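You operate a simulated robot arm through the tools that you are given. There is no shell and no other tool.

Carry out the task below with a simulated robot arm. There is one attempt and no reset: what you move stays moved.

Task
Swap the coupling's brass plug for the 120C plug from the block.
Fine: turn the pointer to 90 and lock the stand before you unscrew the old plug; lay it on the long bench.

The check looks at the end state, three seconds after you hand in, the way a careful person would. Anything else that was tipped, shoved, dropped, spilled or broken makes it a failure.

Robot
A 7-joint arm with a two-finger parallel gripper, fixed in place. Base frame: the origin is on the floor under the middle of its stand, x ahead of it, y to its left, z up; the work surface is at about z = 0.86. Lengths are in m, angles in degrees, forces in N, time in s.
It reaches about 1.247 m from its shoulder. Its first joint turns from -132.0 to 132.0 degrees. Payload 3.91 kg.
Tool frame: the origin (TCP) lies between the finger pads and is the grasp point; the fingertips stand 0.03 m ahead of it; z points along the fingers, y is the line along which they close. The gripper opens to 0.11 m. The fingers are 0.02 m wide and 0.01 m thick; the gripper's body (0.048 by 0.112 m) begins 0.055 m behind the TCP.
Orientation is told as [roll, pitch, yaw] about the base's x, y, z axes, in that order, counted from this pose: with the fingers straight down and closing along the base's y, the tool's x points along the base's -x, its y along +y and its z along -z.

Tools
- The arm moves only by the tool apply_moves. Its argument "targets" is a list of rows, each a list of 7 numbers: the turn, a rotation vector about the tool's x, y, z in degrees, then the shift along the tool's x, y, z in m, then the closure, from 0 (fully open) to 1 (shut). In form: [[ax, ay, az, dx, dy, dz, grip], ...]. A call has 1 to 20 rows; each row shifts and turns the commanded pose from where the row before left it, along the tool's axes as they then stand. Rows are played at 5 a second. More than 0.05 m and 8.6 degrees between two rows, or a gripper value outside its range, and nothing of the call is played. A pose out of reach is approached as far as the arm can. The call stops where the force on the tool passes 90 N (or 10 N more than at its start, if that is more) or the arm is blocked; 0.2 s more then pass. The fingers move at their own pace (about 0.108 m/s each) and stop on an object; they squeeze with about 25 N. The grip force told is the motor's: it shows also when the fingers shut on nothing. Time passes only in rows, and 0.2 s behind the last, so rows that do not move let the fingers close. The reply holds the time, the measured pose of the TCP, the force on the tool along the base axes, the opening and the grip force, in the units named above and with some noise, with the torque about the TCP (base axes, N m) and any sound that the robot's microphone picked up.
- Cameras (640 x 400 px; columns grow to the right, rows downward): "scene" is fixed at [0.3999, 0.5017, 1.4449]; the picture's right is [-0.92, -0.40, 0.00], its down [-0.16, 0.36, -0.92] and it looks along [0.37, -0.84, -0.39] (base axes); focal length 360 px, centre (320, 200). "wrist" rides on the gripper at [0.072, 0.017, -0.103] in the tool frame; the picture's right is [-0.23, 0.97, 0.00], its down [-0.76, -0.18, -0.62] and it looks along [-0.61, -0.14, 0.78] (tool axes); focal length 222 px, centre (320, 200). There is no depth. A picture from a camera that has moved, and an enlarged one, comes with that camera's place and axes in the base frame and with its lens.
- get_image(camera): a new picture of that camera. No time passes.
- inspect(camera, box): a new picture of the part [left, top, right, bottom] of that camera's present view, enlarged. No time passes.
- sign_off(): hands the job in; it is judged then, once.

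Nothing tells you positions but the pictures and the camera data. Unless the task says otherwise, let go and move clear before handing in.

The tools are called as name(argument=value, ...) on one line, values as JSON. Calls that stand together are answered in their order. apply_moves: Moves the arm, as the interface text tells. Its arguments: {"type":"object","properties":{"targets":{"type":"array"}},"required":["targets"]} The other tools are called the same way: get_image (camera) takes a picture; inspect (camera, box) takes an enlarged picture of a part of a camera's view; sign_off () hands the job in.

At the start:

```text
clock: 0.0
position: [0.6888, -0.1713, 1.3417]
tcp_rot: [-0.1, 0.0, 0.0]
force: [-1.6, -0.7, 0.1]
torque: [0.02, 0.02, -0.04]
grip_width: 0.1099
gripper_force: 0.0
```

scene: 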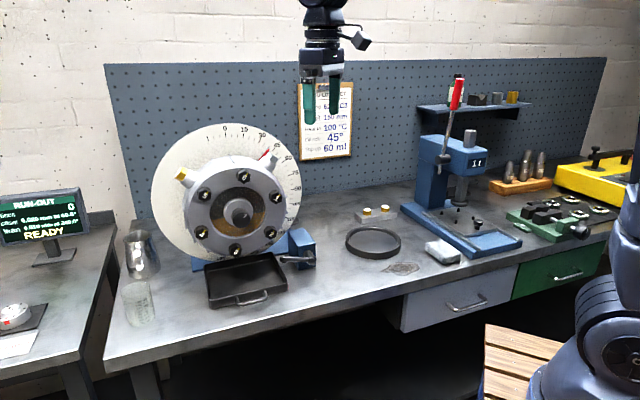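
wrist: 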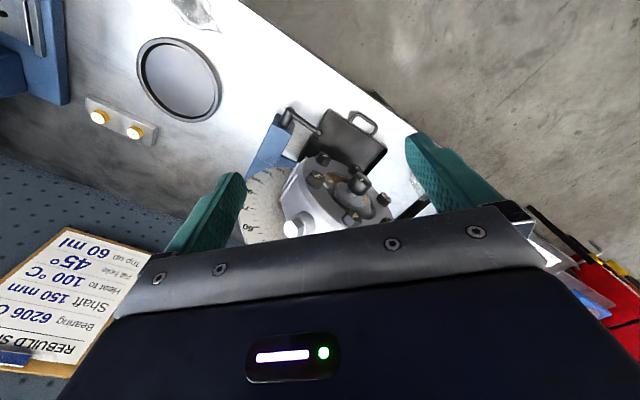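

I see a fluid coupling on a stand with a degree dial, a block with two plugs on the bench, and a tray under the coupling. I'll look closer at each of these before moving anything.

inspect(camera="scene", box=[140, 110, 330, 229])

inspect(camera="scene", box=[170, 210, 330, 310])

inspect(camera="scene", box=[340, 190, 436, 250])

inspect(camera="scene", box=[290, 75, 370, 165])

inspect(camera="scene", box=[0, 180, 170, 340])

inspect(camera="scene", box=[400, 70, 640, 270])

inspect(camera="wrist", box=[220, 90, 440, 250])

inspect(camera="wrist", box=[70, 70, 190, 160])

```text
3.36 times, centred on (235, 170) of scene
camera zoom: at [0.3999, 0.5017, 1.4449], right [-0.92, -0.4, 0.0], down [-0.16, 0.36, -0.92], along [0.37, -0.84, -0.39], focal length 1210 px, centre (606, 302)
```

zoom: 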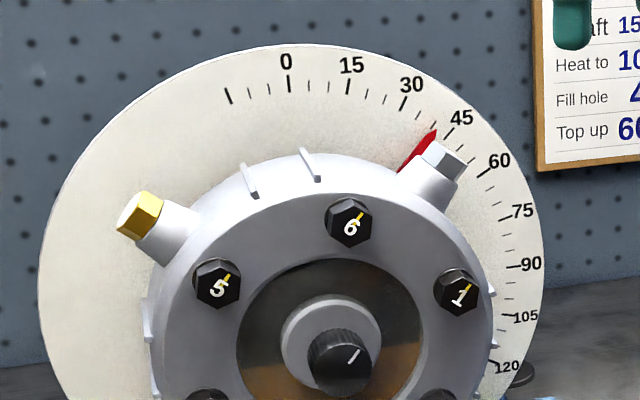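

```text
4.00 times, centred on (250, 260) of scene
camera zoom: at [0.3999, 0.5017, 1.4449], right [-0.92, -0.4, 0.0], down [-0.16, 0.36, -0.92], along [0.37, -0.84, -0.39], focal length 1440 px, centre (600, -40)
```

zoom: 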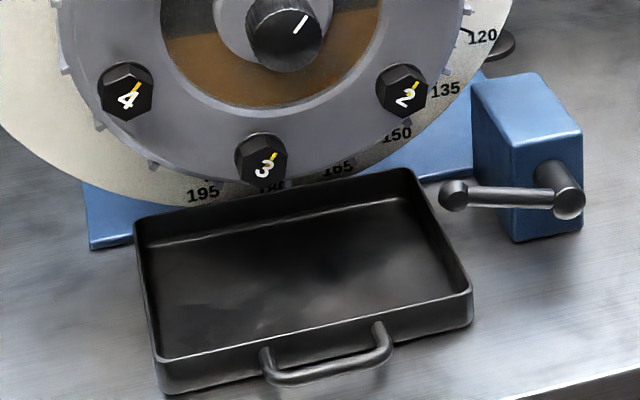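

```text
6.67 times, centred on (388, 220) of scene
camera zoom: at [0.3999, 0.5017, 1.4449], right [-0.92, -0.4, 0.0], down [-0.16, 0.36, -0.92], along [0.37, -0.84, -0.39], focal length 2400 px, centre (-133, 67)
```

zoom: 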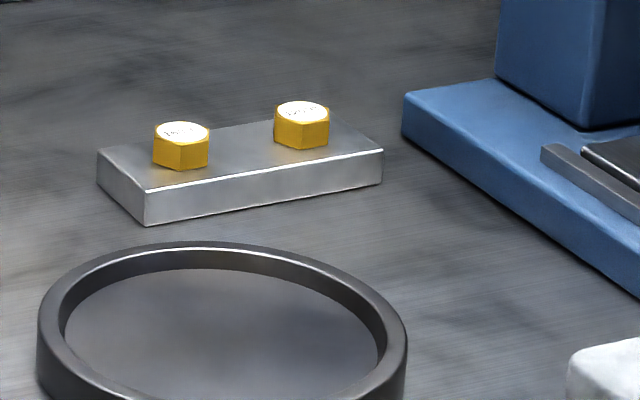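

```text
4.44 times, centred on (330, 120) of scene
camera zoom: at [0.3999, 0.5017, 1.4449], right [-0.92, -0.4, 0.0], down [-0.16, 0.36, -0.92], along [0.37, -0.84, -0.39], focal length 1600 px, centre (276, 556)
```

zoom: 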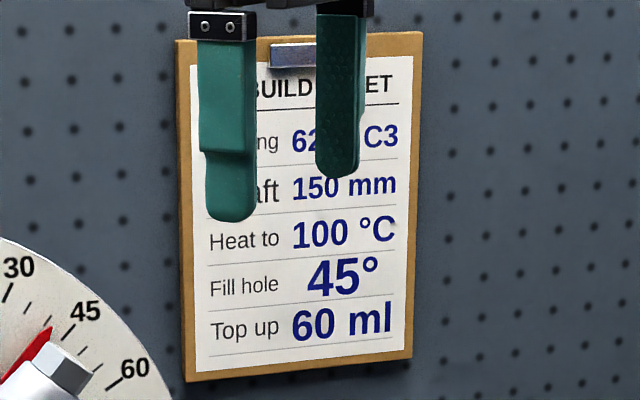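

```text
2.50 times, centred on (85, 260) of scene
camera zoom: at [0.3999, 0.5017, 1.4449], right [-0.92, -0.4, 0.0], down [-0.16, 0.36, -0.92], along [0.37, -0.84, -0.39], focal length 900 px, centre (908, 50)
```

zoom: 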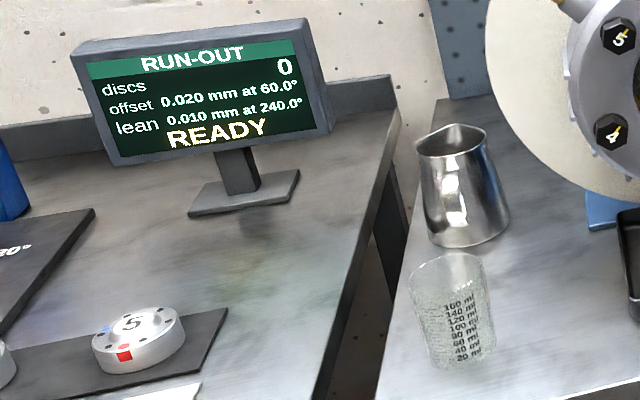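

```text
2.00 times, centred on (520, 170) of scene
camera zoom: at [0.3999, 0.5017, 1.4449], right [-0.92, -0.4, 0.0], down [-0.16, 0.36, -0.92], along [0.37, -0.84, -0.39], focal length 720 px, centre (-80, 260)
```

zoom: 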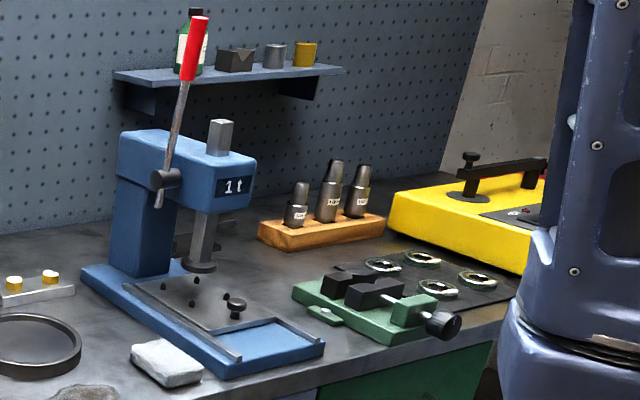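

```text
2.50 times, centred on (330, 170) of wrist
camera zoom: at [0.6158, -0.1557, 1.4445], right [0.23, 0.97, 0.0], down [0.76, -0.18, 0.62], along [0.61, -0.14, -0.78], focal length 555 px, centre (295, 275)
```

zoom: 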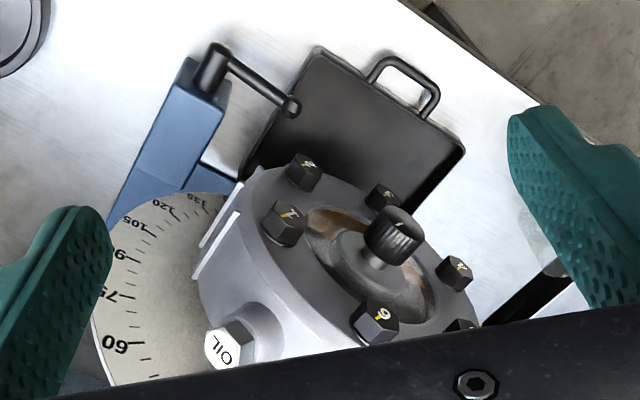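

```text
4.44 times, centred on (130, 115) of wrist
camera zoom: at [0.6158, -0.1557, 1.4445], right [0.23, 0.97, 0.0], down [0.76, -0.18, 0.62], along [0.61, -0.14, -0.78], focal length 987 px, centre (1164, 578)
```

zoom: 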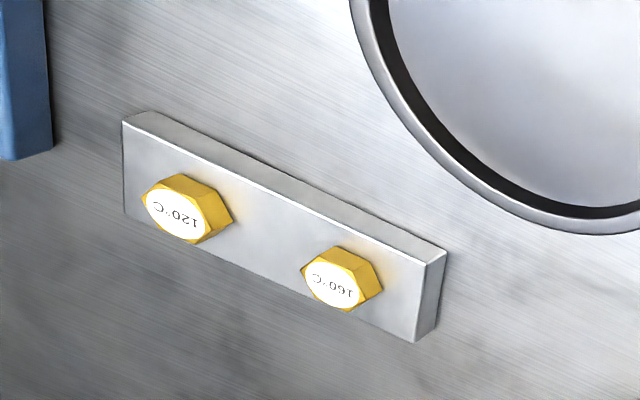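

The coupling's knob sits at about (0.88, -0.13, 1.07), and its axis runs diagonally into the bench at roughly 45°. The brass plug is at upper left, and the 120C plug is the block plug farther along -y. I'll turn the wrist to face the coupling squarely and look closer.

apply_moves(targets=[[0, 0, 7.7, 0, 0, 0, 0], [0, 0, 7.7, 0, 0, 0, 0], [0, 0, 7.7, 0, 0, 0, 0], [0, 0, 7.7, 0, 0, 0, 0], [0, 0, 7.7, 0, 0, 0, 0], [0, 0, 7.5, 0, 0, 0, 0]])

get_image(camera="wrist")

get_image(camera="scene")

```text
clock: 1.4
position: [0.6893, -0.1717, 1.3419]
tcp_rot: [0.1, 0.0, -46.0]
force: [-0.6, -0.2, 0.1]
torque: [0.02, -0.01, -0.03]
grip_width: 0.11
gripper_force: 0.2
```

```text
taken
camera wrist: at [0.6503, -0.1084, 1.4447], right [0.86, 0.51, 0.0], down [0.4, -0.67, 0.62], along [0.32, -0.54, -0.78], focal length 222 px, centre (320, 200)
```

wrist: 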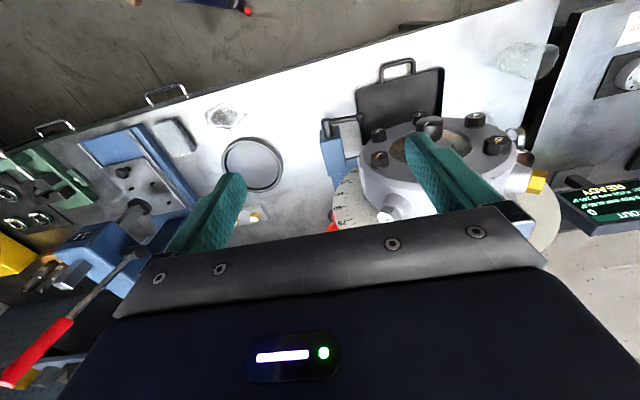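

```text
taken
```

scene: 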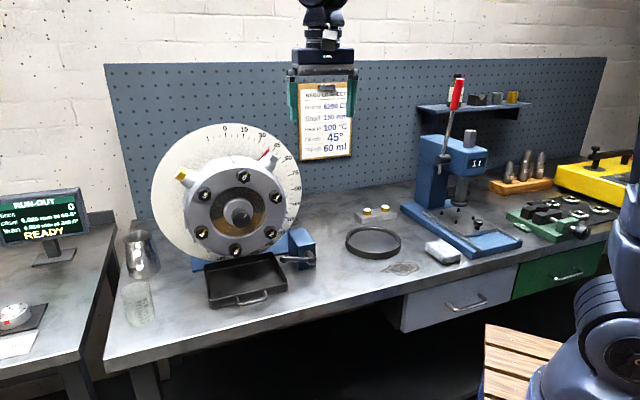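

The coupling is now partly hidden by the finger. I'll back the hand off in front of the coupling and tilt it partway, so the wrist camera sees the dial, knob and clamp lever head on.

apply_moves(targets=[[0, 0, 0, 0.025, 0.021, 0.018, 0], [0, 0, 0, 0.025, 0.021, 0.018, 0], [0, 0, 0, 0.025, 0.021, 0.018, 0], [0, 0, 0, 0.025, 0.021, 0.018, 0], [0, 0, 0, 0.025, 0.021, 0.018, 0], [0, 0, 0, 0.025, 0.021, 0.018, 0], [0, 0, 0, 0.025, 0.021, 0.018, 0], [0, 0, 0, 0.025, 0.021, 0.018, 0], [0, -8, 0, 0, 0, 0, 0], [0, -8, 0, 0, 0, 0, 0], [0, -8, 0, 0, 0, 0, 0], [0, -8, 0, 0, 0, 0, 0], [0, -8, 0, 0, 0, 0, 0]])

get_image(camera="wrist")

get_image(camera="scene")

```text
clock: 4.2
position: [0.6704, 0.0889, 1.1978]
tcp_rot: [0.1, -40.1, -46.2]
force: [-0.3, -0.3, 0.7]
torque: [-0.03, -0.01, -0.01]
grip_width: 0.11
gripper_force: 0.1
```

```text
taken
camera wrist: at [0.5978, 0.1881, 1.2295], right [0.82, 0.55, 0.15], down [0.0, -0.25, 0.97], along [0.57, -0.79, -0.21], focal length 222 px, centre (320, 200)
```

wrist: 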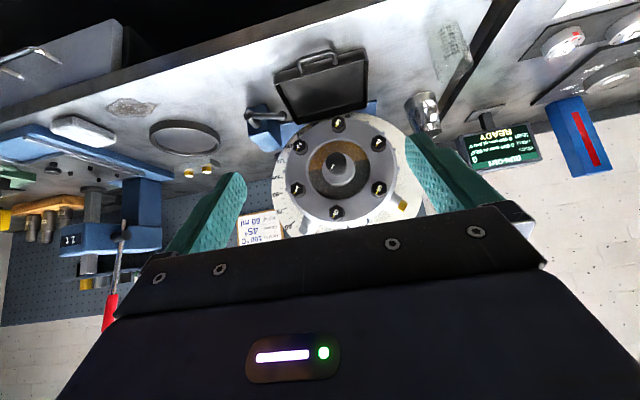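

```text
taken
```

scene: 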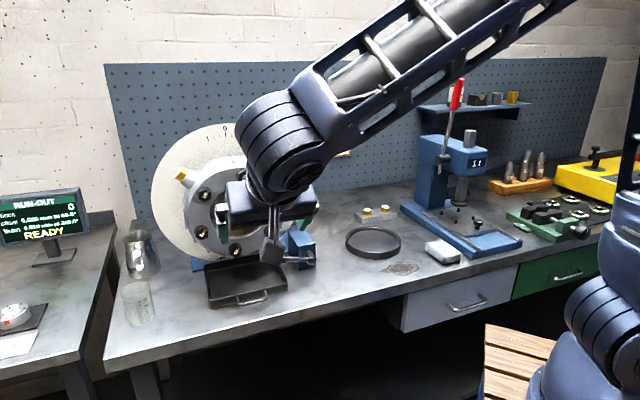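

inspect(camera="wrist", box=[240, 40, 420, 152])

inspect(camera="wrist", box=[250, 110, 430, 240])

inspect(camera="wrist", box=[230, 95, 310, 155])

```text
3.56 times, centred on (330, 96) of wrist
camera zoom: at [0.5978, 0.1881, 1.2295], right [0.82, 0.55, 0.15], down [0.0, -0.25, 0.97], along [0.57, -0.79, -0.21], focal length 790 px, centre (284, 570)
```

zoom: 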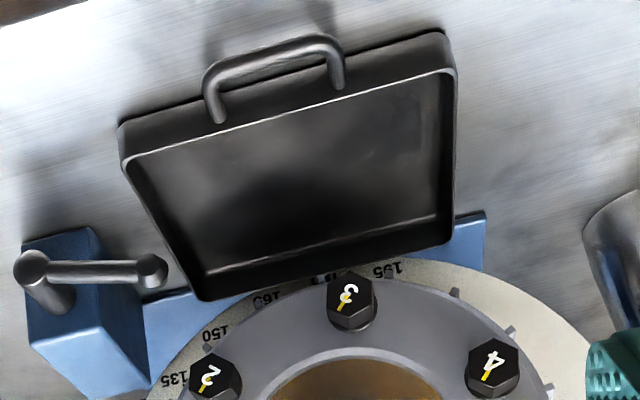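

```text
3.08 times, centred on (340, 175) of wrist
camera zoom: at [0.5978, 0.1881, 1.2295], right [0.82, 0.55, 0.15], down [0.0, -0.25, 0.97], along [0.57, -0.79, -0.21], focal length 684 px, centre (258, 277)
```

zoom: 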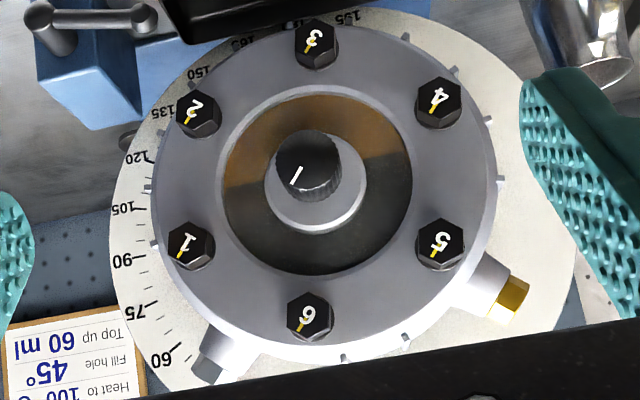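

```text
6.67 times, centred on (270, 125) of wrist
camera zoom: at [0.5978, 0.1881, 1.2295], right [0.82, 0.55, 0.15], down [0.0, -0.25, 0.97], along [0.57, -0.79, -0.21], focal length 1481 px, centre (653, 700)
```

zoom: 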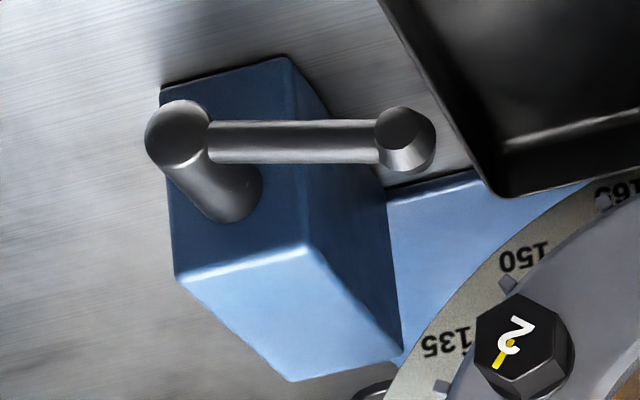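

The clamp lever turns about an axis parallel to the coupling's, with its ball end currently pointing toward the coupling. I'll check the bench edge and dial to pin down the exact orientation before gripping the knob.

inspect(camera="scene", box=[95, 340, 175, 390])

inspect(camera="scene", box=[380, 265, 460, 315])

inspect(camera="scene", box=[540, 210, 620, 260])

```text
8.00 times, centred on (135, 365) of scene
camera zoom: at [0.3999, 0.5017, 1.4449], right [-0.92, -0.4, 0.0], down [-0.16, 0.36, -0.92], along [0.37, -0.84, -0.39], focal length 2880 px, centre (1800, -1120)
```

zoom: 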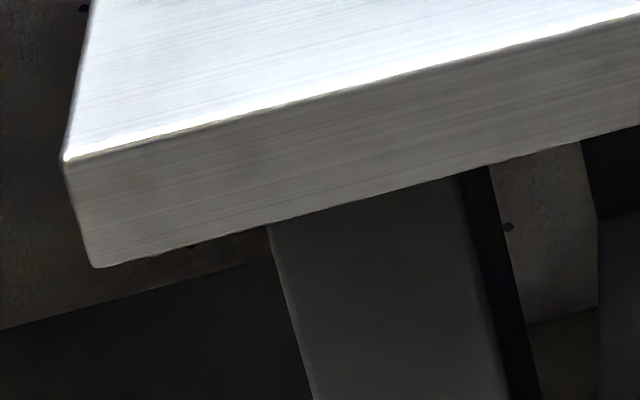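

```text
8.00 times, centred on (420, 290) of scene
camera zoom: at [0.3999, 0.5017, 1.4449], right [-0.92, -0.4, 0.0], down [-0.16, 0.36, -0.92], along [0.37, -0.84, -0.39], focal length 2880 px, centre (-480, -520)
```

zoom: 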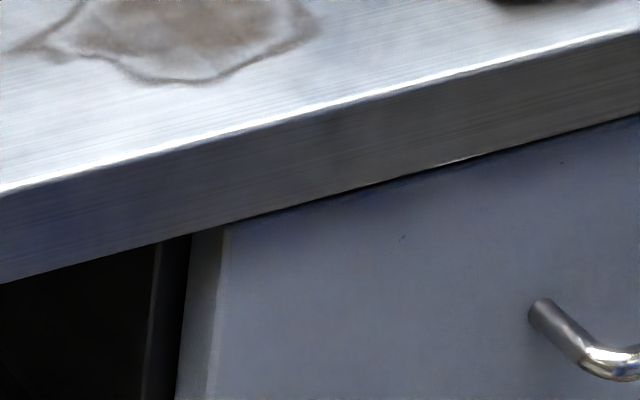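

```text
8.00 times, centred on (580, 235) of scene
camera zoom: at [0.3999, 0.5017, 1.4449], right [-0.92, -0.4, 0.0], down [-0.16, 0.36, -0.92], along [0.37, -0.84, -0.39], focal length 2880 px, centre (-1760, -80)
```

zoom: 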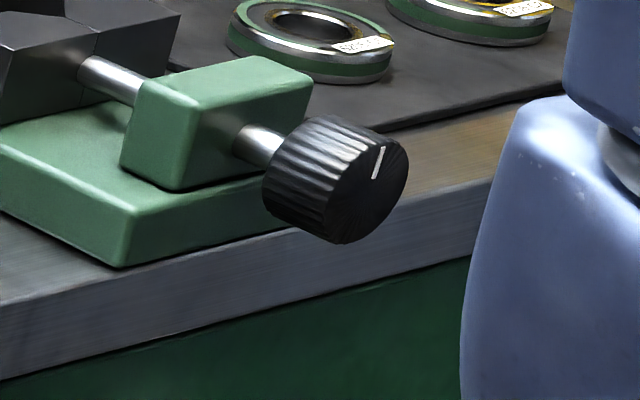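

The bench runs at 45° and the hand is already lined up laterally with the knob. Now I'll finish tilting to horizontal and come down to knob height, still about 0.3 m back.

apply_moves(targets=[[0, -7.1, 0, 0, 0, 0, 0], [0, -7.1, 0, 0, 0, 0, 0], [0, -7.1, 0, 0, 0, 0, 0], [0, -7.1, 0, 0, 0, 0, 0], [0, -7.1, 0, 0, 0, 0, 0], [0, -7.1, 0, 0, 0, 0, 0], [0, -7.3, 0, 0, 0, 0, 0], [0, 0, 0, 0.03, 0, 0, 0], [0, 0, 0, 0.03, 0, 0, 0], [0, 0, 0, 0.03, 0, 0, 0], [0, 0, 0, 0.035, 0, 0, 0], [0, 0, 0, 0, 0, 0, 0]])

get_image(camera="wrist")

get_image(camera="scene")

```text
clock: 6.8
position: [0.6696, 0.0887, 1.0734]
tcp_rot: [-0.7, -89.8, -45.3]
force: [0.3, -0.4, 0.2]
torque: [-0.02, -0.01, 0.0]
grip_width: 0.1101
gripper_force: 0.1
```

```text
taken
camera wrist: at [0.6098, 0.1747, 1.0007], right [0.7, 0.68, 0.23], down [-0.56, 0.32, 0.76], along [0.44, -0.66, 0.61], focal length 222 px, centre (320, 200)
```

wrist: 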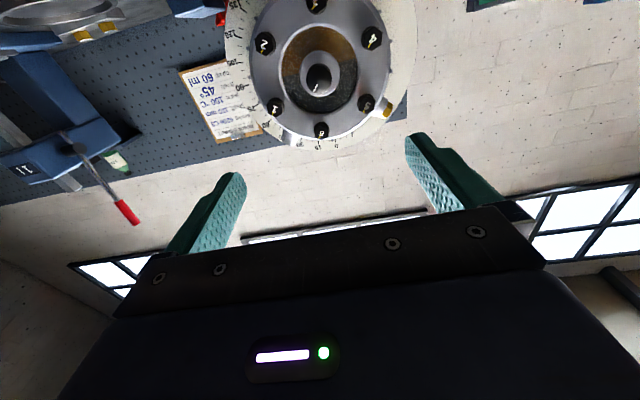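

```text
taken
```

scene: 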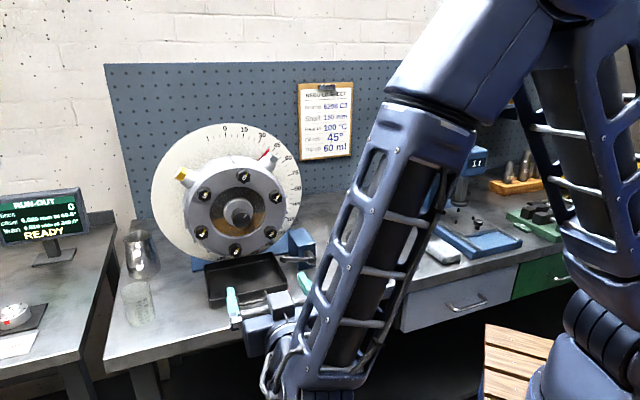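

I'll inspect the dial and a red spot that shows beside it, to be sure which mark is the pointer.

inspect(camera="wrist", box=[180, 0, 420, 150])

inspect(camera="scene", box=[200, 115, 320, 190])

```text
2.67 times, centred on (300, 75) of wrist
camera zoom: at [0.6098, 0.1747, 1.0007], right [0.7, 0.68, 0.23], down [-0.56, 0.32, 0.76], along [0.44, -0.66, 0.61], focal length 592 px, centre (373, 533)
```

zoom: 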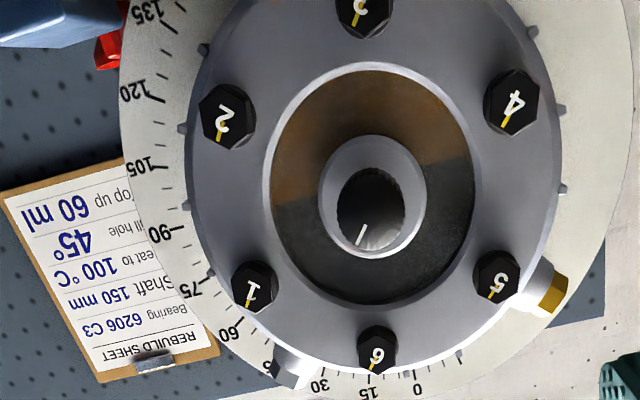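

```text
5.33 times, centred on (260, 152) of scene
camera zoom: at [0.3999, 0.5017, 1.4449], right [-0.92, -0.4, 0.0], down [-0.16, 0.36, -0.92], along [0.37, -0.84, -0.39], focal length 1920 px, centre (640, 453)
```

zoom: 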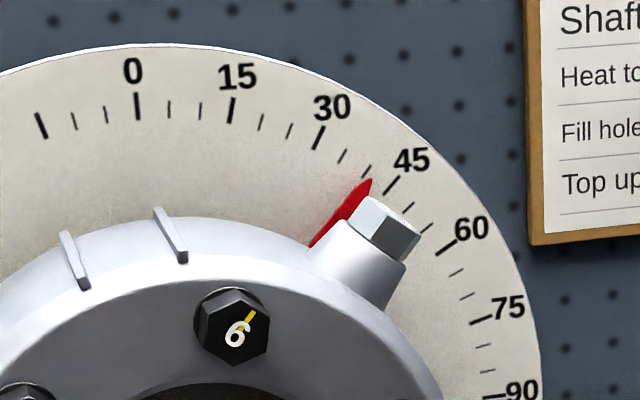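

inspect(camera="scene", box=[270, 200, 334, 280])

inspect(camera="wrist", box=[140, 0, 260, 75])

```text
5.00 times, centred on (302, 240) of scene
camera zoom: at [0.3999, 0.5017, 1.4449], right [-0.92, -0.4, 0.0], down [-0.16, 0.36, -0.92], along [0.37, -0.84, -0.39], focal length 1800 px, centre (410, 0)
```

zoom: 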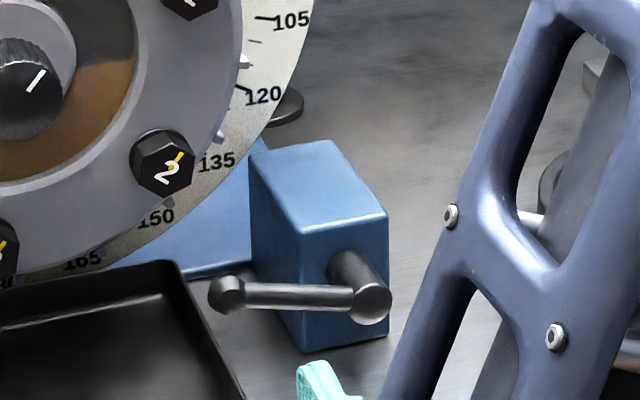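

```text
5.33 times, centred on (200, 38) of wrist
camera zoom: at [0.6098, 0.1747, 1.0007], right [0.7, 0.68, 0.23], down [-0.56, 0.32, 0.76], along [0.44, -0.66, 0.61], focal length 1185 px, centre (960, 1067)
```

zoom: 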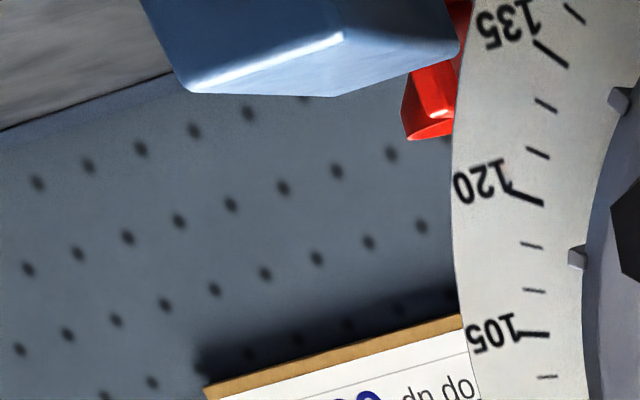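

The red thing and the dark disc are behind the dial, so I'll just stay away from them. The knob front is at about (0.879, -0.130, 1.070). I'll advance along the axis with fingers open around it and stop just short to check.

apply_moves(targets=[[0, 0, 0, 0.003, 0, 0.04, 0], [0, 0, 0, 0, 0, 0.04, 0], [0, 0, 0, 0, 0, 0.04, 0], [0, 0, 0, 0, 0, 0.04, 0], [0, 0, 0, 0, 0, 0.04, 0], [0, 0, 0, 0, 0, 0.04, 0], [0, 0, 0, 0, 0, 0, 0]])

get_image(camera="wrist")

get_image(camera="scene")

```text
clock: 8.4
position: [0.8388, -0.0833, 1.068]
tcp_rot: [-6.5, -89.9, -39.6]
force: [0.2, -0.8, -0.1]
torque: [0.01, -0.01, -0.02]
grip_width: 0.1099
gripper_force: 0.1
```

```text
taken
camera wrist: at [0.7778, 0.0031, 0.9965], right [0.7, 0.68, 0.23], down [-0.56, 0.32, 0.76], along [0.44, -0.66, 0.61], focal length 222 px, centre (320, 200)
```

wrist: 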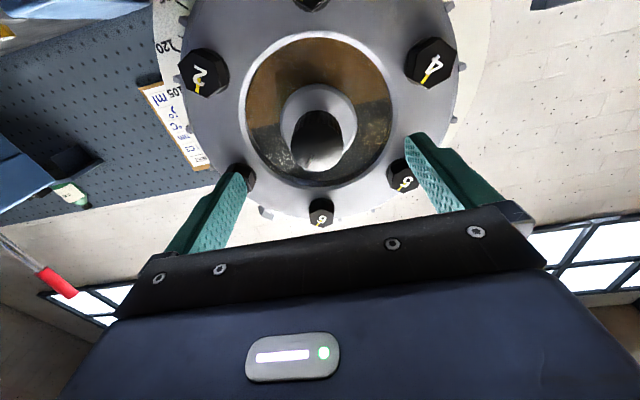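

```text
taken
```

scene: 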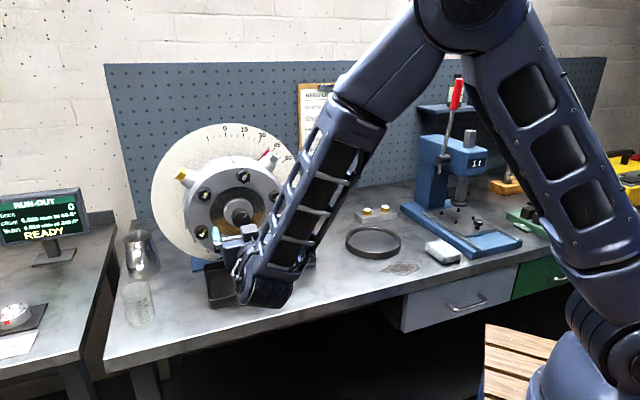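

The knob is centred between the fingers and about 6 cm ahead. I'll advance the last 5 cm and close on it.

apply_moves(targets=[[0, 0, 0, 0, 0, 0.018, 0], [0, 0, 0, 0, 0, 0.018, 0], [0, 0, 0, 0, 0, 0.018, 0], [0, 0, 0, 0, 0, 0, 0], [0, 0, 0, 0, 0, 0, 0.6], [0, 0, 0, 0, 0, 0, 1], [0, 0, 0, 0, 0, 0, 1], [0, 0, 0, 0, 0, 0, 1]])

get_image(camera="wrist")

inspect(camera="scene", box=[150, 110, 330, 290])

```text
clock: 10.2
position: [0.8738, -0.1233, 1.069]
tcp_rot: [-6.1, -89.9, -40.1]
force: [-11.3, -8.3, -0.7]
torque: [-0.12, -0.12, 0.91]
grip_width: 0.0421
gripper_force: 44.9
```

```text
taken
camera wrist: at [0.8134, -0.037, 0.9964], right [0.7, 0.68, 0.23], down [-0.56, 0.32, 0.76], along [0.44, -0.66, 0.61], focal length 222 px, centre (320, 200)
```

wrist: 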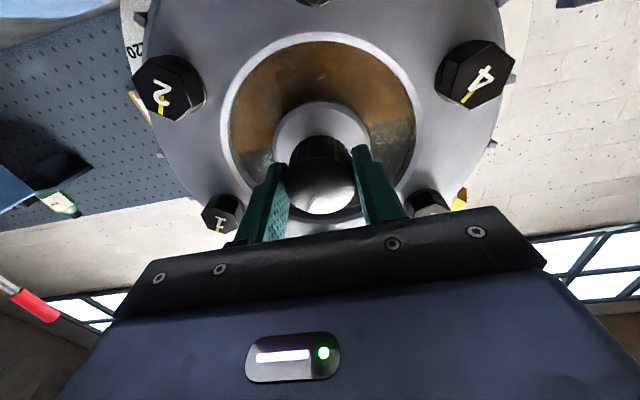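

```text
2.22 times, centred on (240, 200) of scene
camera zoom: at [0.3999, 0.5017, 1.4449], right [-0.92, -0.4, 0.0], down [-0.16, 0.36, -0.92], along [0.37, -0.84, -0.39], focal length 800 px, centre (498, 200)
```

zoom: 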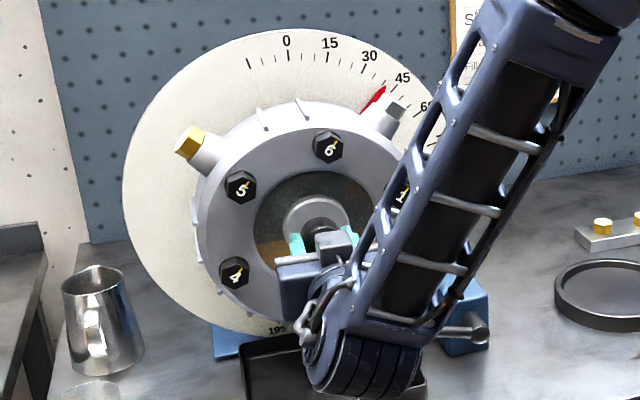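

I have the knob gripped (42 mm wide), with a small side load from a slight offset. I'll relax that offset and try a small clockwise turn to see whether the coupling and pointer follow.

apply_moves(targets=[[0, 0, 0, 0, -0.0015, 0, 1], [0, 0, 4, 0, 0, 0, 1], [0, 0, 4, 0, 0, 0, 1], [0, 0, 4, 0, 0, 0, 1], [0, 0, 0, 0, 0, 0, 1]])

inspect(camera="scene", box=[150, 110, 330, 290])

get_image(camera="wrist")

```text
clock: 11.4
position: [0.8732, -0.1233, 1.068]
tcp_rot: [89.4, -77.9, -135.3]
force: [-5.4, 4.7, -3.2]
torque: [0.59, 0.43, 1.5]
grip_width: 0.0421
gripper_force: 45.1
```

```text
2.22 times, centred on (240, 200) of scene
camera zoom: at [0.3999, 0.5017, 1.4449], right [-0.92, -0.4, 0.0], down [-0.16, 0.36, -0.92], along [0.37, -0.84, -0.39], focal length 800 px, centre (498, 200)
```

zoom: 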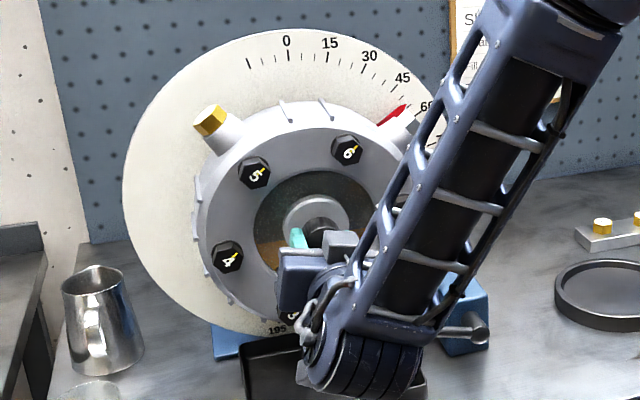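

```text
taken
camera wrist: at [0.8239, -0.0267, 1.0016], right [0.65, 0.63, 0.43], down [-0.67, 0.22, 0.71], along [0.35, -0.75, 0.56], focal length 222 px, centre (320, 200)
```

wrist: 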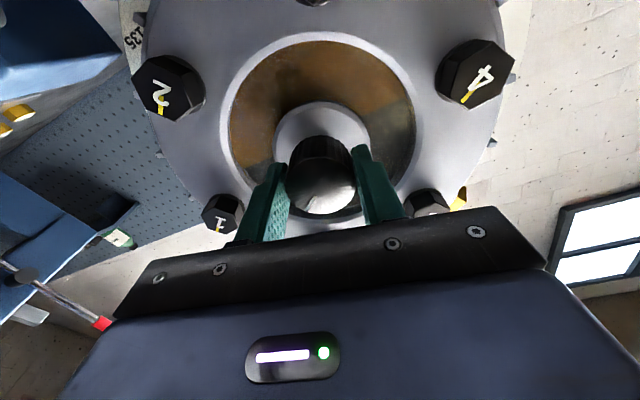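

The coupling turns with the knob, and the pointer moved from about 40 to about 52. I'll turn roughly 36° more and then read the dial.

apply_moves(targets=[[0, 0, 6, 0, 0, 0, 1], [0, 0, 6, 0, 0, 0, 1], [0, 0, 6, 0, 0, 0, 1], [0, 0, 6, 0, 0, 0, 1], [0, 0, 6, 0, 0, 0, 1], [0, 0, 6, 0, 0, 0, 1], [0, 0, 0, 0, 0, 0, 1]])

get_image(camera="scene")

get_image(camera="wrist")

```text
clock: 11.9
position: [0.87, -0.1189, 1.066]
tcp_rot: [90.3, -69.7, -136.4]
force: [-11.4, -27.1, -1.1]
torque: [0.51, 0.17, 1.31]
grip_width: 0.0419
gripper_force: 45.0
stopped in row 2: the force on the tool passed its limit at 195 N (the readings are from after the stop); the commanded pose is now the measured one
```

```text
taken
```

scene: 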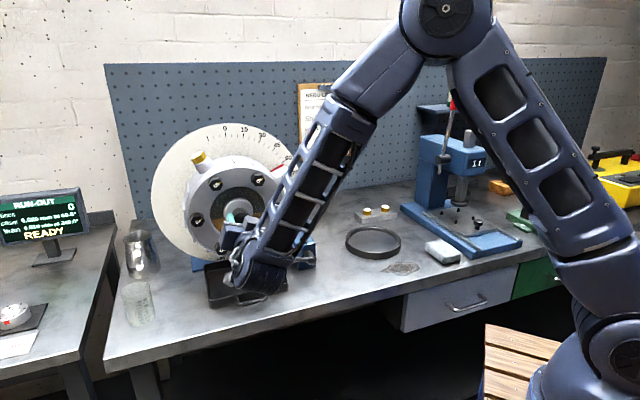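

```text
taken
camera wrist: at [0.828, -0.0153, 1.0034], right [0.6, 0.58, 0.55], down [-0.74, 0.15, 0.65], along [0.3, -0.8, 0.52], focal length 222 px, centre (320, 200)
```

wrist: 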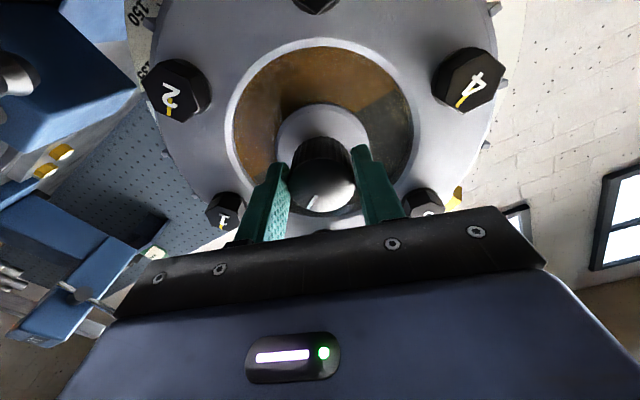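

The move stopped on a force spike, so I'll look closely at what the wrist touched before doing anything else.

inspect(camera="scene", box=[180, 190, 340, 320])

inspect(camera="scene", box=[150, 110, 330, 220])

inspect(camera="wrist", box=[0, 0, 240, 150])

```text
3.08 times, centred on (260, 255) of scene
camera zoom: at [0.3999, 0.5017, 1.4449], right [-0.92, -0.4, 0.0], down [-0.16, 0.36, -0.92], along [0.37, -0.84, -0.39], focal length 1108 px, centre (505, 31)
```

zoom: 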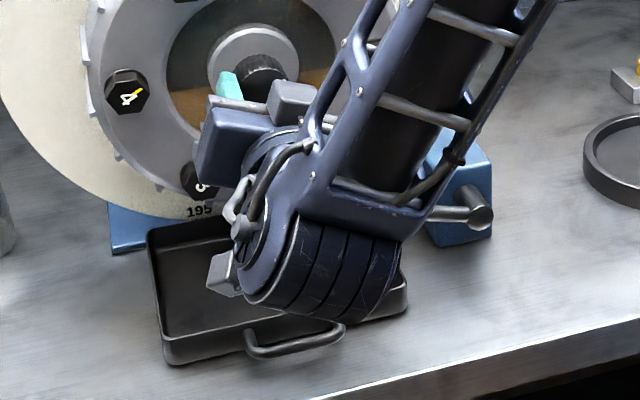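

```text
3.56 times, centred on (240, 165) of scene
camera zoom: at [0.3999, 0.5017, 1.4449], right [-0.92, -0.4, 0.0], down [-0.16, 0.36, -0.92], along [0.37, -0.84, -0.39], focal length 1280 px, centre (604, 324)
```

zoom: 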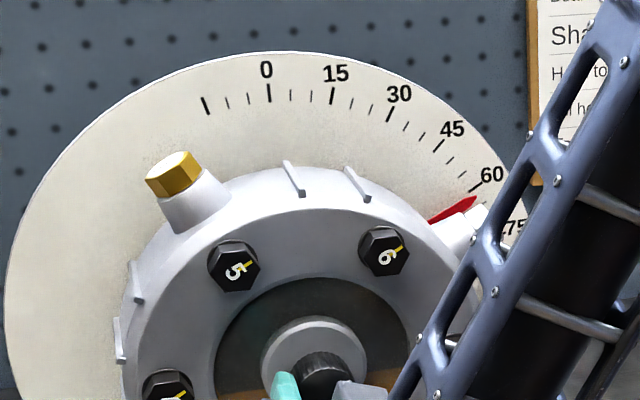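

```text
2.67 times, centred on (120, 75) of wrist
camera zoom: at [0.828, -0.0153, 1.0034], right [0.6, 0.58, 0.55], down [-0.74, 0.15, 0.65], along [0.3, -0.8, 0.52], focal length 592 px, centre (853, 533)
```

zoom: 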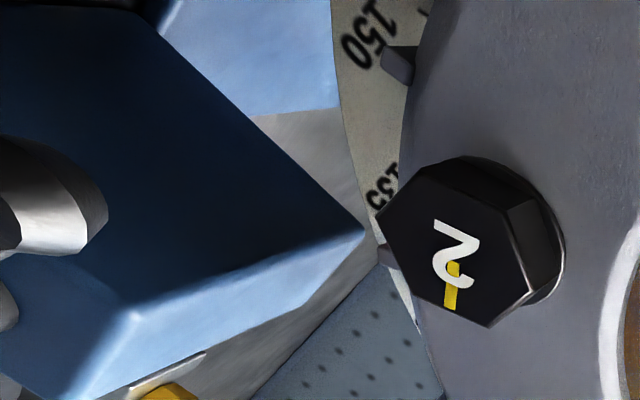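

The pointer now reads about 62 and nothing is visibly touching, so I suspect the wrist joint hit its limit rather than an obstacle. I'll let go, back off, and check that the coupling stays put.

apply_moves(targets=[[0, 0, 0, 0, 0, 0, 0.3], [0, 0, 0, 0, 0, 0, 0.0], [0, 0, 0, 0, 0, 0, 0], [0, 0, 0, 0, 0, -0.03, 0], [0, 0, 0, 0, 0, -0.04, 0], [0, 0, 0, 0, 0, -0.04, 0], [0, 0, 0, 0, 0, 0, 0]])

get_image(camera="scene")

get_image(camera="wrist")

```text
clock: 13.6
position: [0.7967, -0.035, 1.0645]
tcp_rot: [90.4, -69.6, -135.9]
force: [0.5, 0.7, -0.6]
torque: [0.0, -0.02, -0.02]
grip_width: 0.1099
gripper_force: 0.1
```

```text
taken
```

scene: 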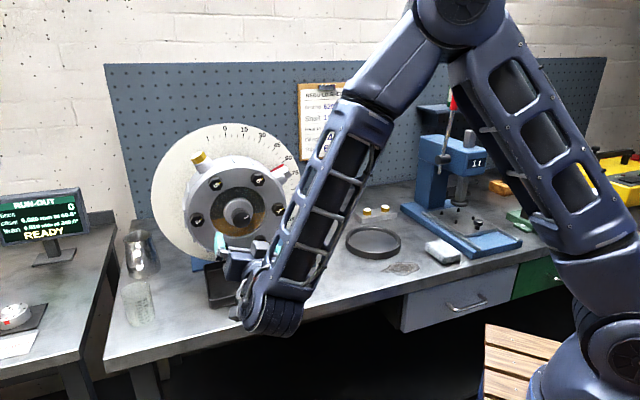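

```text
taken
camera wrist: at [0.7529, 0.067, 1.0028], right [0.6, 0.58, 0.55], down [-0.75, 0.15, 0.65], along [0.3, -0.8, 0.52], focal length 222 px, centre (320, 200)
```

wrist: 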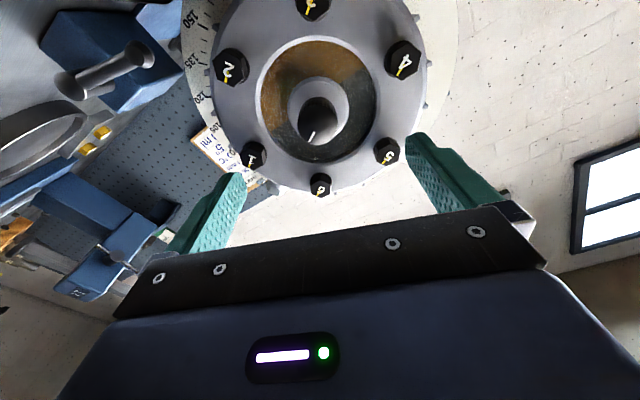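

The coupling stayed put. I'll test the wrist in free air: a bit further clockwise to find the limit, then back counter-clockwise.

apply_moves(targets=[[0, 0, 6, 0, 0, 0, 0], [0, 0, 6, 0, 0, 0, 0], [0, 0, 0, 0, 0, 0, 0], [0, 0, 0, 0, 0, 0, 0]])

```text
clock: 14.6
position: [0.7956, -0.036, 1.0656]
tcp_rot: [90.2, -57.7, -135.8]
force: [-0.3, 0.2, 0.8]
torque: [-0.02, -0.01, 0.02]
grip_width: 0.1101
gripper_force: 0.1
```

The wrist turned 12° freely here, so it isn't a plain joint limit at this distance. I'll turn it back counter-clockwise so the remaining ~28° falls in a different part of its range, then re-approach.

apply_moves(targets=[[0, 0, -7, 0, 0, 0, 0], [0, 0, -7, 0, 0, 0, 0], [0, 0, -7, 0, 0, 0, 0], [0, 0, -7, 0, 0, 0, 0], [0, 0, -7, 0, 0, 0, 0], [0, 0, -7, 0, 0, 0, 0], [0, 0, -7, 0, 0, 0, 0], [0, 0, -7, 0, 0, 0, 0], [0, 0, -7, 0, 0, 0, 0], [0, 0, -5, 0, 0, 0, 0], [0, 0, 0, 0, 0, 0, 0]])

get_image(camera="wrist")

get_image(camera="scene")

```text
clock: 16.9
position: [0.7939, -0.0351, 1.0652]
tcp_rot: [-90.2, -54.4, 44.4]
force: [0.1, -1.2, 0.1]
torque: [0.02, -0.02, -0.03]
grip_width: 0.11
gripper_force: 0.2
```

```text
taken
camera wrist: at [0.7017, 0.0186, 0.997], right [0.66, 0.64, -0.38], down [-0.22, 0.66, 0.72], along [0.72, -0.39, 0.58], focal length 222 px, centre (320, 200)
```

wrist: 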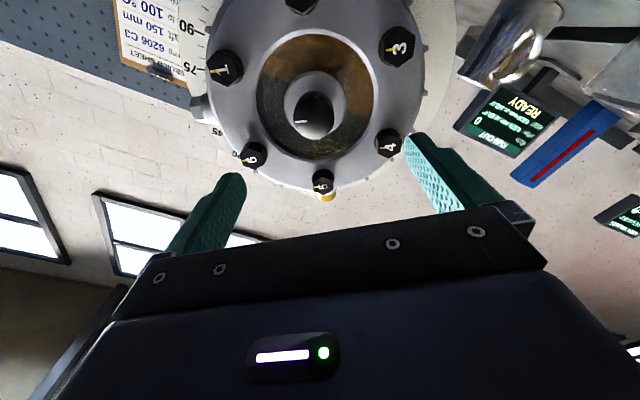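

```text
taken
```

scene: 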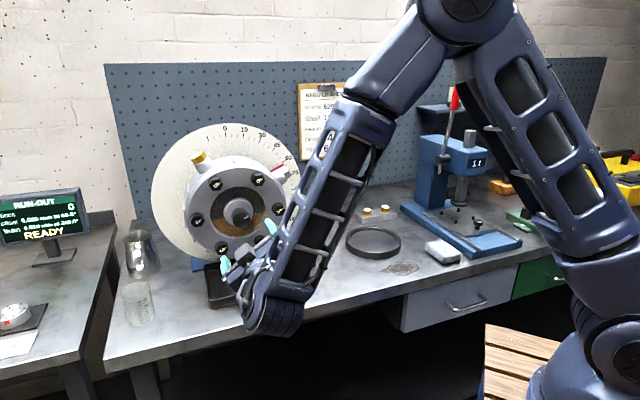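

inspect(camera="wrist", box=[250, 60, 390, 170])

inspect(camera="scene", box=[150, 110, 330, 290])

```text
3.64 times, centred on (320, 115) of wrist
camera zoom: at [0.7017, 0.0186, 0.997], right [0.66, 0.64, -0.38], down [-0.22, 0.66, 0.72], along [0.72, -0.39, 0.58], focal length 808 px, centre (320, 509)
```

zoom: 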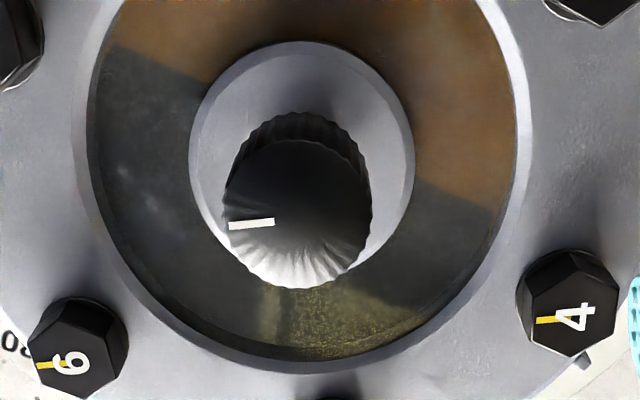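

```text
2.22 times, centred on (240, 200) of scene
camera zoom: at [0.3999, 0.5017, 1.4449], right [-0.92, -0.4, 0.0], down [-0.16, 0.36, -0.92], along [0.37, -0.84, -0.39], focal length 800 px, centre (498, 200)
```

zoom: 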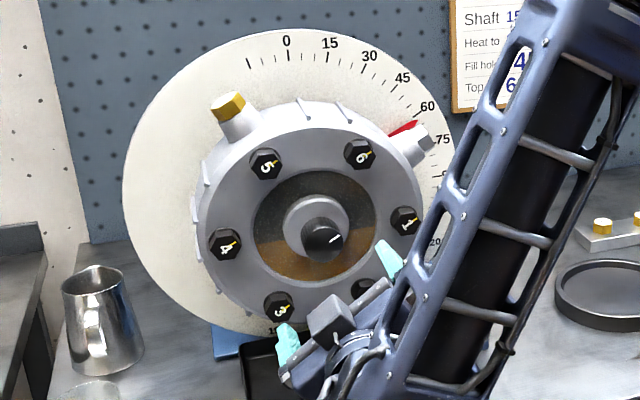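

The knob mark now sits around 63–65°, matching the pointer. The knob is about 12 cm ahead and 5–6 mm off in tool y. I'll move forward around it with fingers open and dry-run the rotation there before gripping.

apply_moves(targets=[[0, 0, 0, -0.0005, -0.0055, 0.02, 0], [0, 0, 0, 0, 0, 0.025, 0], [0, 0, 0, 0, 0, 0.025, 0], [0, 0, 0, 0, 0, 0.025, 0], [0, 0, 0, 0, 0, 0.018, 0], [0, 0, 0, 0, 0, 0, 0], [0, 0, 6, 0, 0, 0, 0], [0, 0, 6, 0, 0, 0, 0], [0, 0, 6, 0, 0, 0, 0], [0, 0, 6, 0, 0, 0, 0], [0, 0, 6, 0, 0, 0, 0], [0, 0, 0, 0, 0, 0, 0]])

get_image(camera="wrist")

inspect(camera="scene", box=[150, 110, 330, 290])

```text
clock: 19.6
position: [0.8716, -0.1209, 1.0691]
tcp_rot: [-91.1, -84.5, 45.4]
force: [-0.8, 0.5, 0.2]
torque: [0.04, 0.03, -0.02]
grip_width: 0.11
gripper_force: 0.0
```

```text
taken
camera wrist: at [0.8052, -0.0388, 0.9953], right [0.71, 0.69, 0.13], down [-0.51, 0.37, 0.77], along [0.49, -0.62, 0.62], focal length 222 px, centre (320, 200)
```

wrist: 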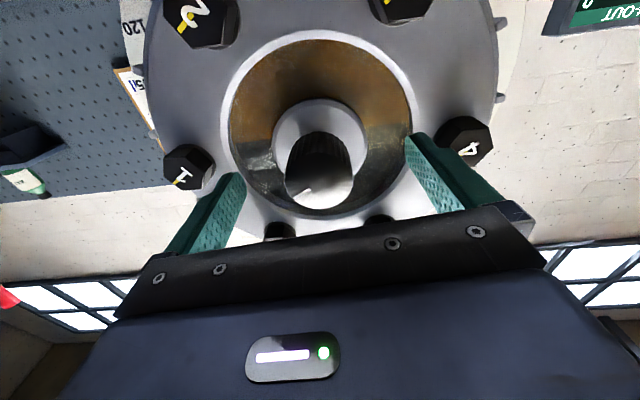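

```text
2.22 times, centred on (240, 200) of scene
camera zoom: at [0.3999, 0.5017, 1.4449], right [-0.92, -0.4, 0.0], down [-0.16, 0.36, -0.92], along [0.37, -0.84, -0.39], focal length 800 px, centre (498, 200)
```

zoom: 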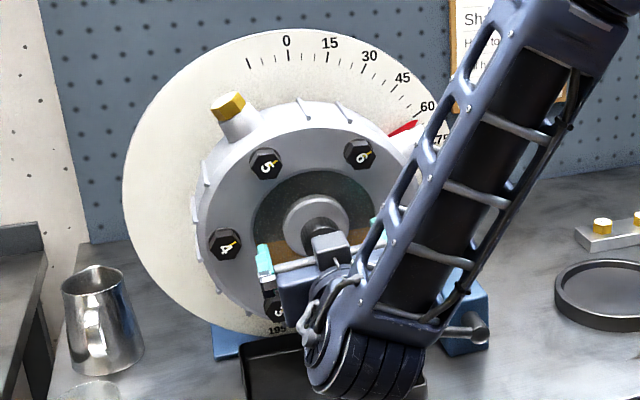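

The dry run tracked cleanly with no force. I'll rotate back, grip the knob, and turn in small steps.

apply_moves(targets=[[0, 0, -6, 0, 0, 0, 0], [0, 0, -6, 0, 0, 0, 0], [0, 0, -6, 0, 0, 0, 0], [0, 0, -6, 0, 0, 0, 0], [0, 0, -6, 0, 0, 0, 0], [0, 0, 0, 0, 0, 0, 0], [0, 0, 0, 0, 0, 0, 0.5], [0, 0, 0, 0, 0, 0, 1], [0, 0, 0, 0, 0, 0, 1], [0, 0, 0, 0, 0, 0, 1]])

```text
clock: 21.8
position: [0.8713, -0.1204, 1.0712]
tcp_rot: [-90.2, -54.4, 44.5]
force: [-6.5, -5.1, 6.1]
torque: [0.25, 0.47, 0.79]
grip_width: 0.0416
gripper_force: 45.4
```

apply_moves(targets=[[0, 0, 0, 0, -0.001, 0, 1], [0, 0, 3, 0, 0, 0, 1], [0, 0, 3, 0, 0, 0, 1], [0, 0, 3, 0, 0, 0, 1], [0, 0, 3, 0, 0, 0, 1], [0, 0, 0, 0, 0, 0, 1]])

inspect(camera="scene", box=[150, 110, 330, 290])

```text
clock: 23.1
position: [0.8705, -0.1206, 1.0705]
tcp_rot: [-90.4, -66.5, 44.7]
force: [7.3, -4.8, 14.5]
torque: [-0.01, 0.05, 1.11]
grip_width: 0.0414
gripper_force: 45.4
```

```text
2.22 times, centred on (240, 200) of scene
camera zoom: at [0.3999, 0.5017, 1.4449], right [-0.92, -0.4, 0.0], down [-0.16, 0.36, -0.92], along [0.37, -0.84, -0.39], focal length 800 px, centre (498, 200)
```

zoom: 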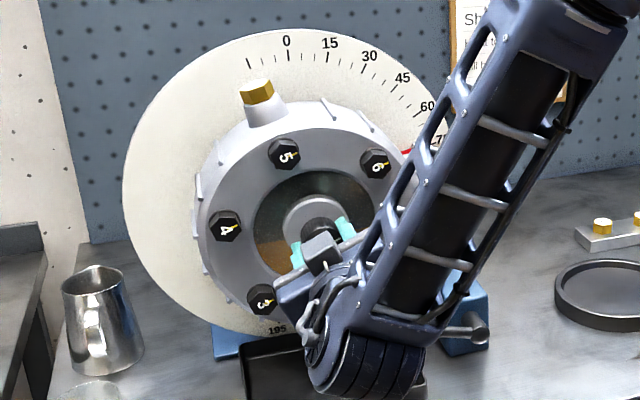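

The coupling follows, with the pointer near 75 and the brass plug approaching the top. I'll continue with a small correction for the vertical side load.

apply_moves(targets=[[0, 0, 0, -0.0009, -0.0004, 0, 1], [0, 0, 3, 0, 0, 0, 1], [0, 0, 3, 0, 0, 0, 1], [0, 0, 3, 0, 0, 0, 1], [0, 0, 3, 0, 0, 0, 1], [0, 0, 0, 0, 0, 0, 1]])

inspect(camera="scene", box=[150, 110, 330, 290])

get_image(camera="wrist")

```text
clock: 24.6
position: [0.8706, -0.1199, 1.0711]
tcp_rot: [-90.2, -78.4, 44.6]
force: [2.7, -10.1, -6.0]
torque: [0.2, 0.04, 0.91]
grip_width: 0.0411
gripper_force: 45.1
```

```text
2.22 times, centred on (240, 200) of scene
camera zoom: at [0.3999, 0.5017, 1.4449], right [-0.92, -0.4, 0.0], down [-0.16, 0.36, -0.92], along [0.37, -0.84, -0.39], focal length 800 px, centre (498, 200)
```

zoom: 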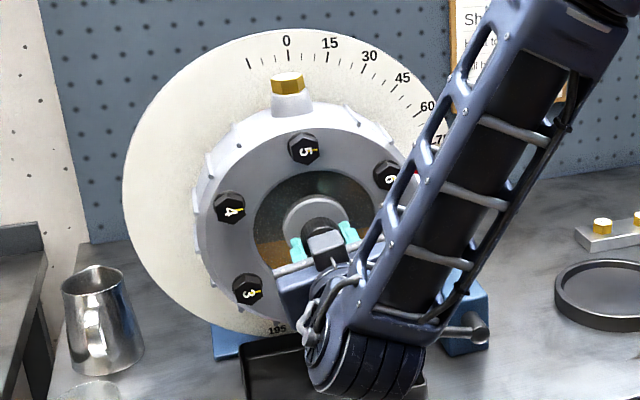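

```text
taken
camera wrist: at [0.7993, -0.0448, 0.9962], right [0.72, 0.7, 0.03], down [-0.45, 0.43, 0.78], along [0.53, -0.57, 0.62], focal length 222 px, centre (320, 200)
```

wrist: 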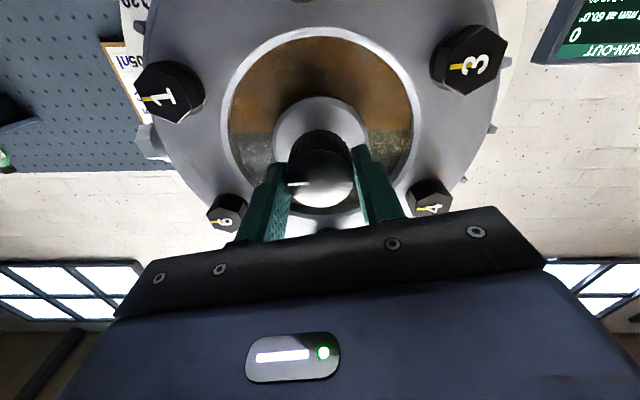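

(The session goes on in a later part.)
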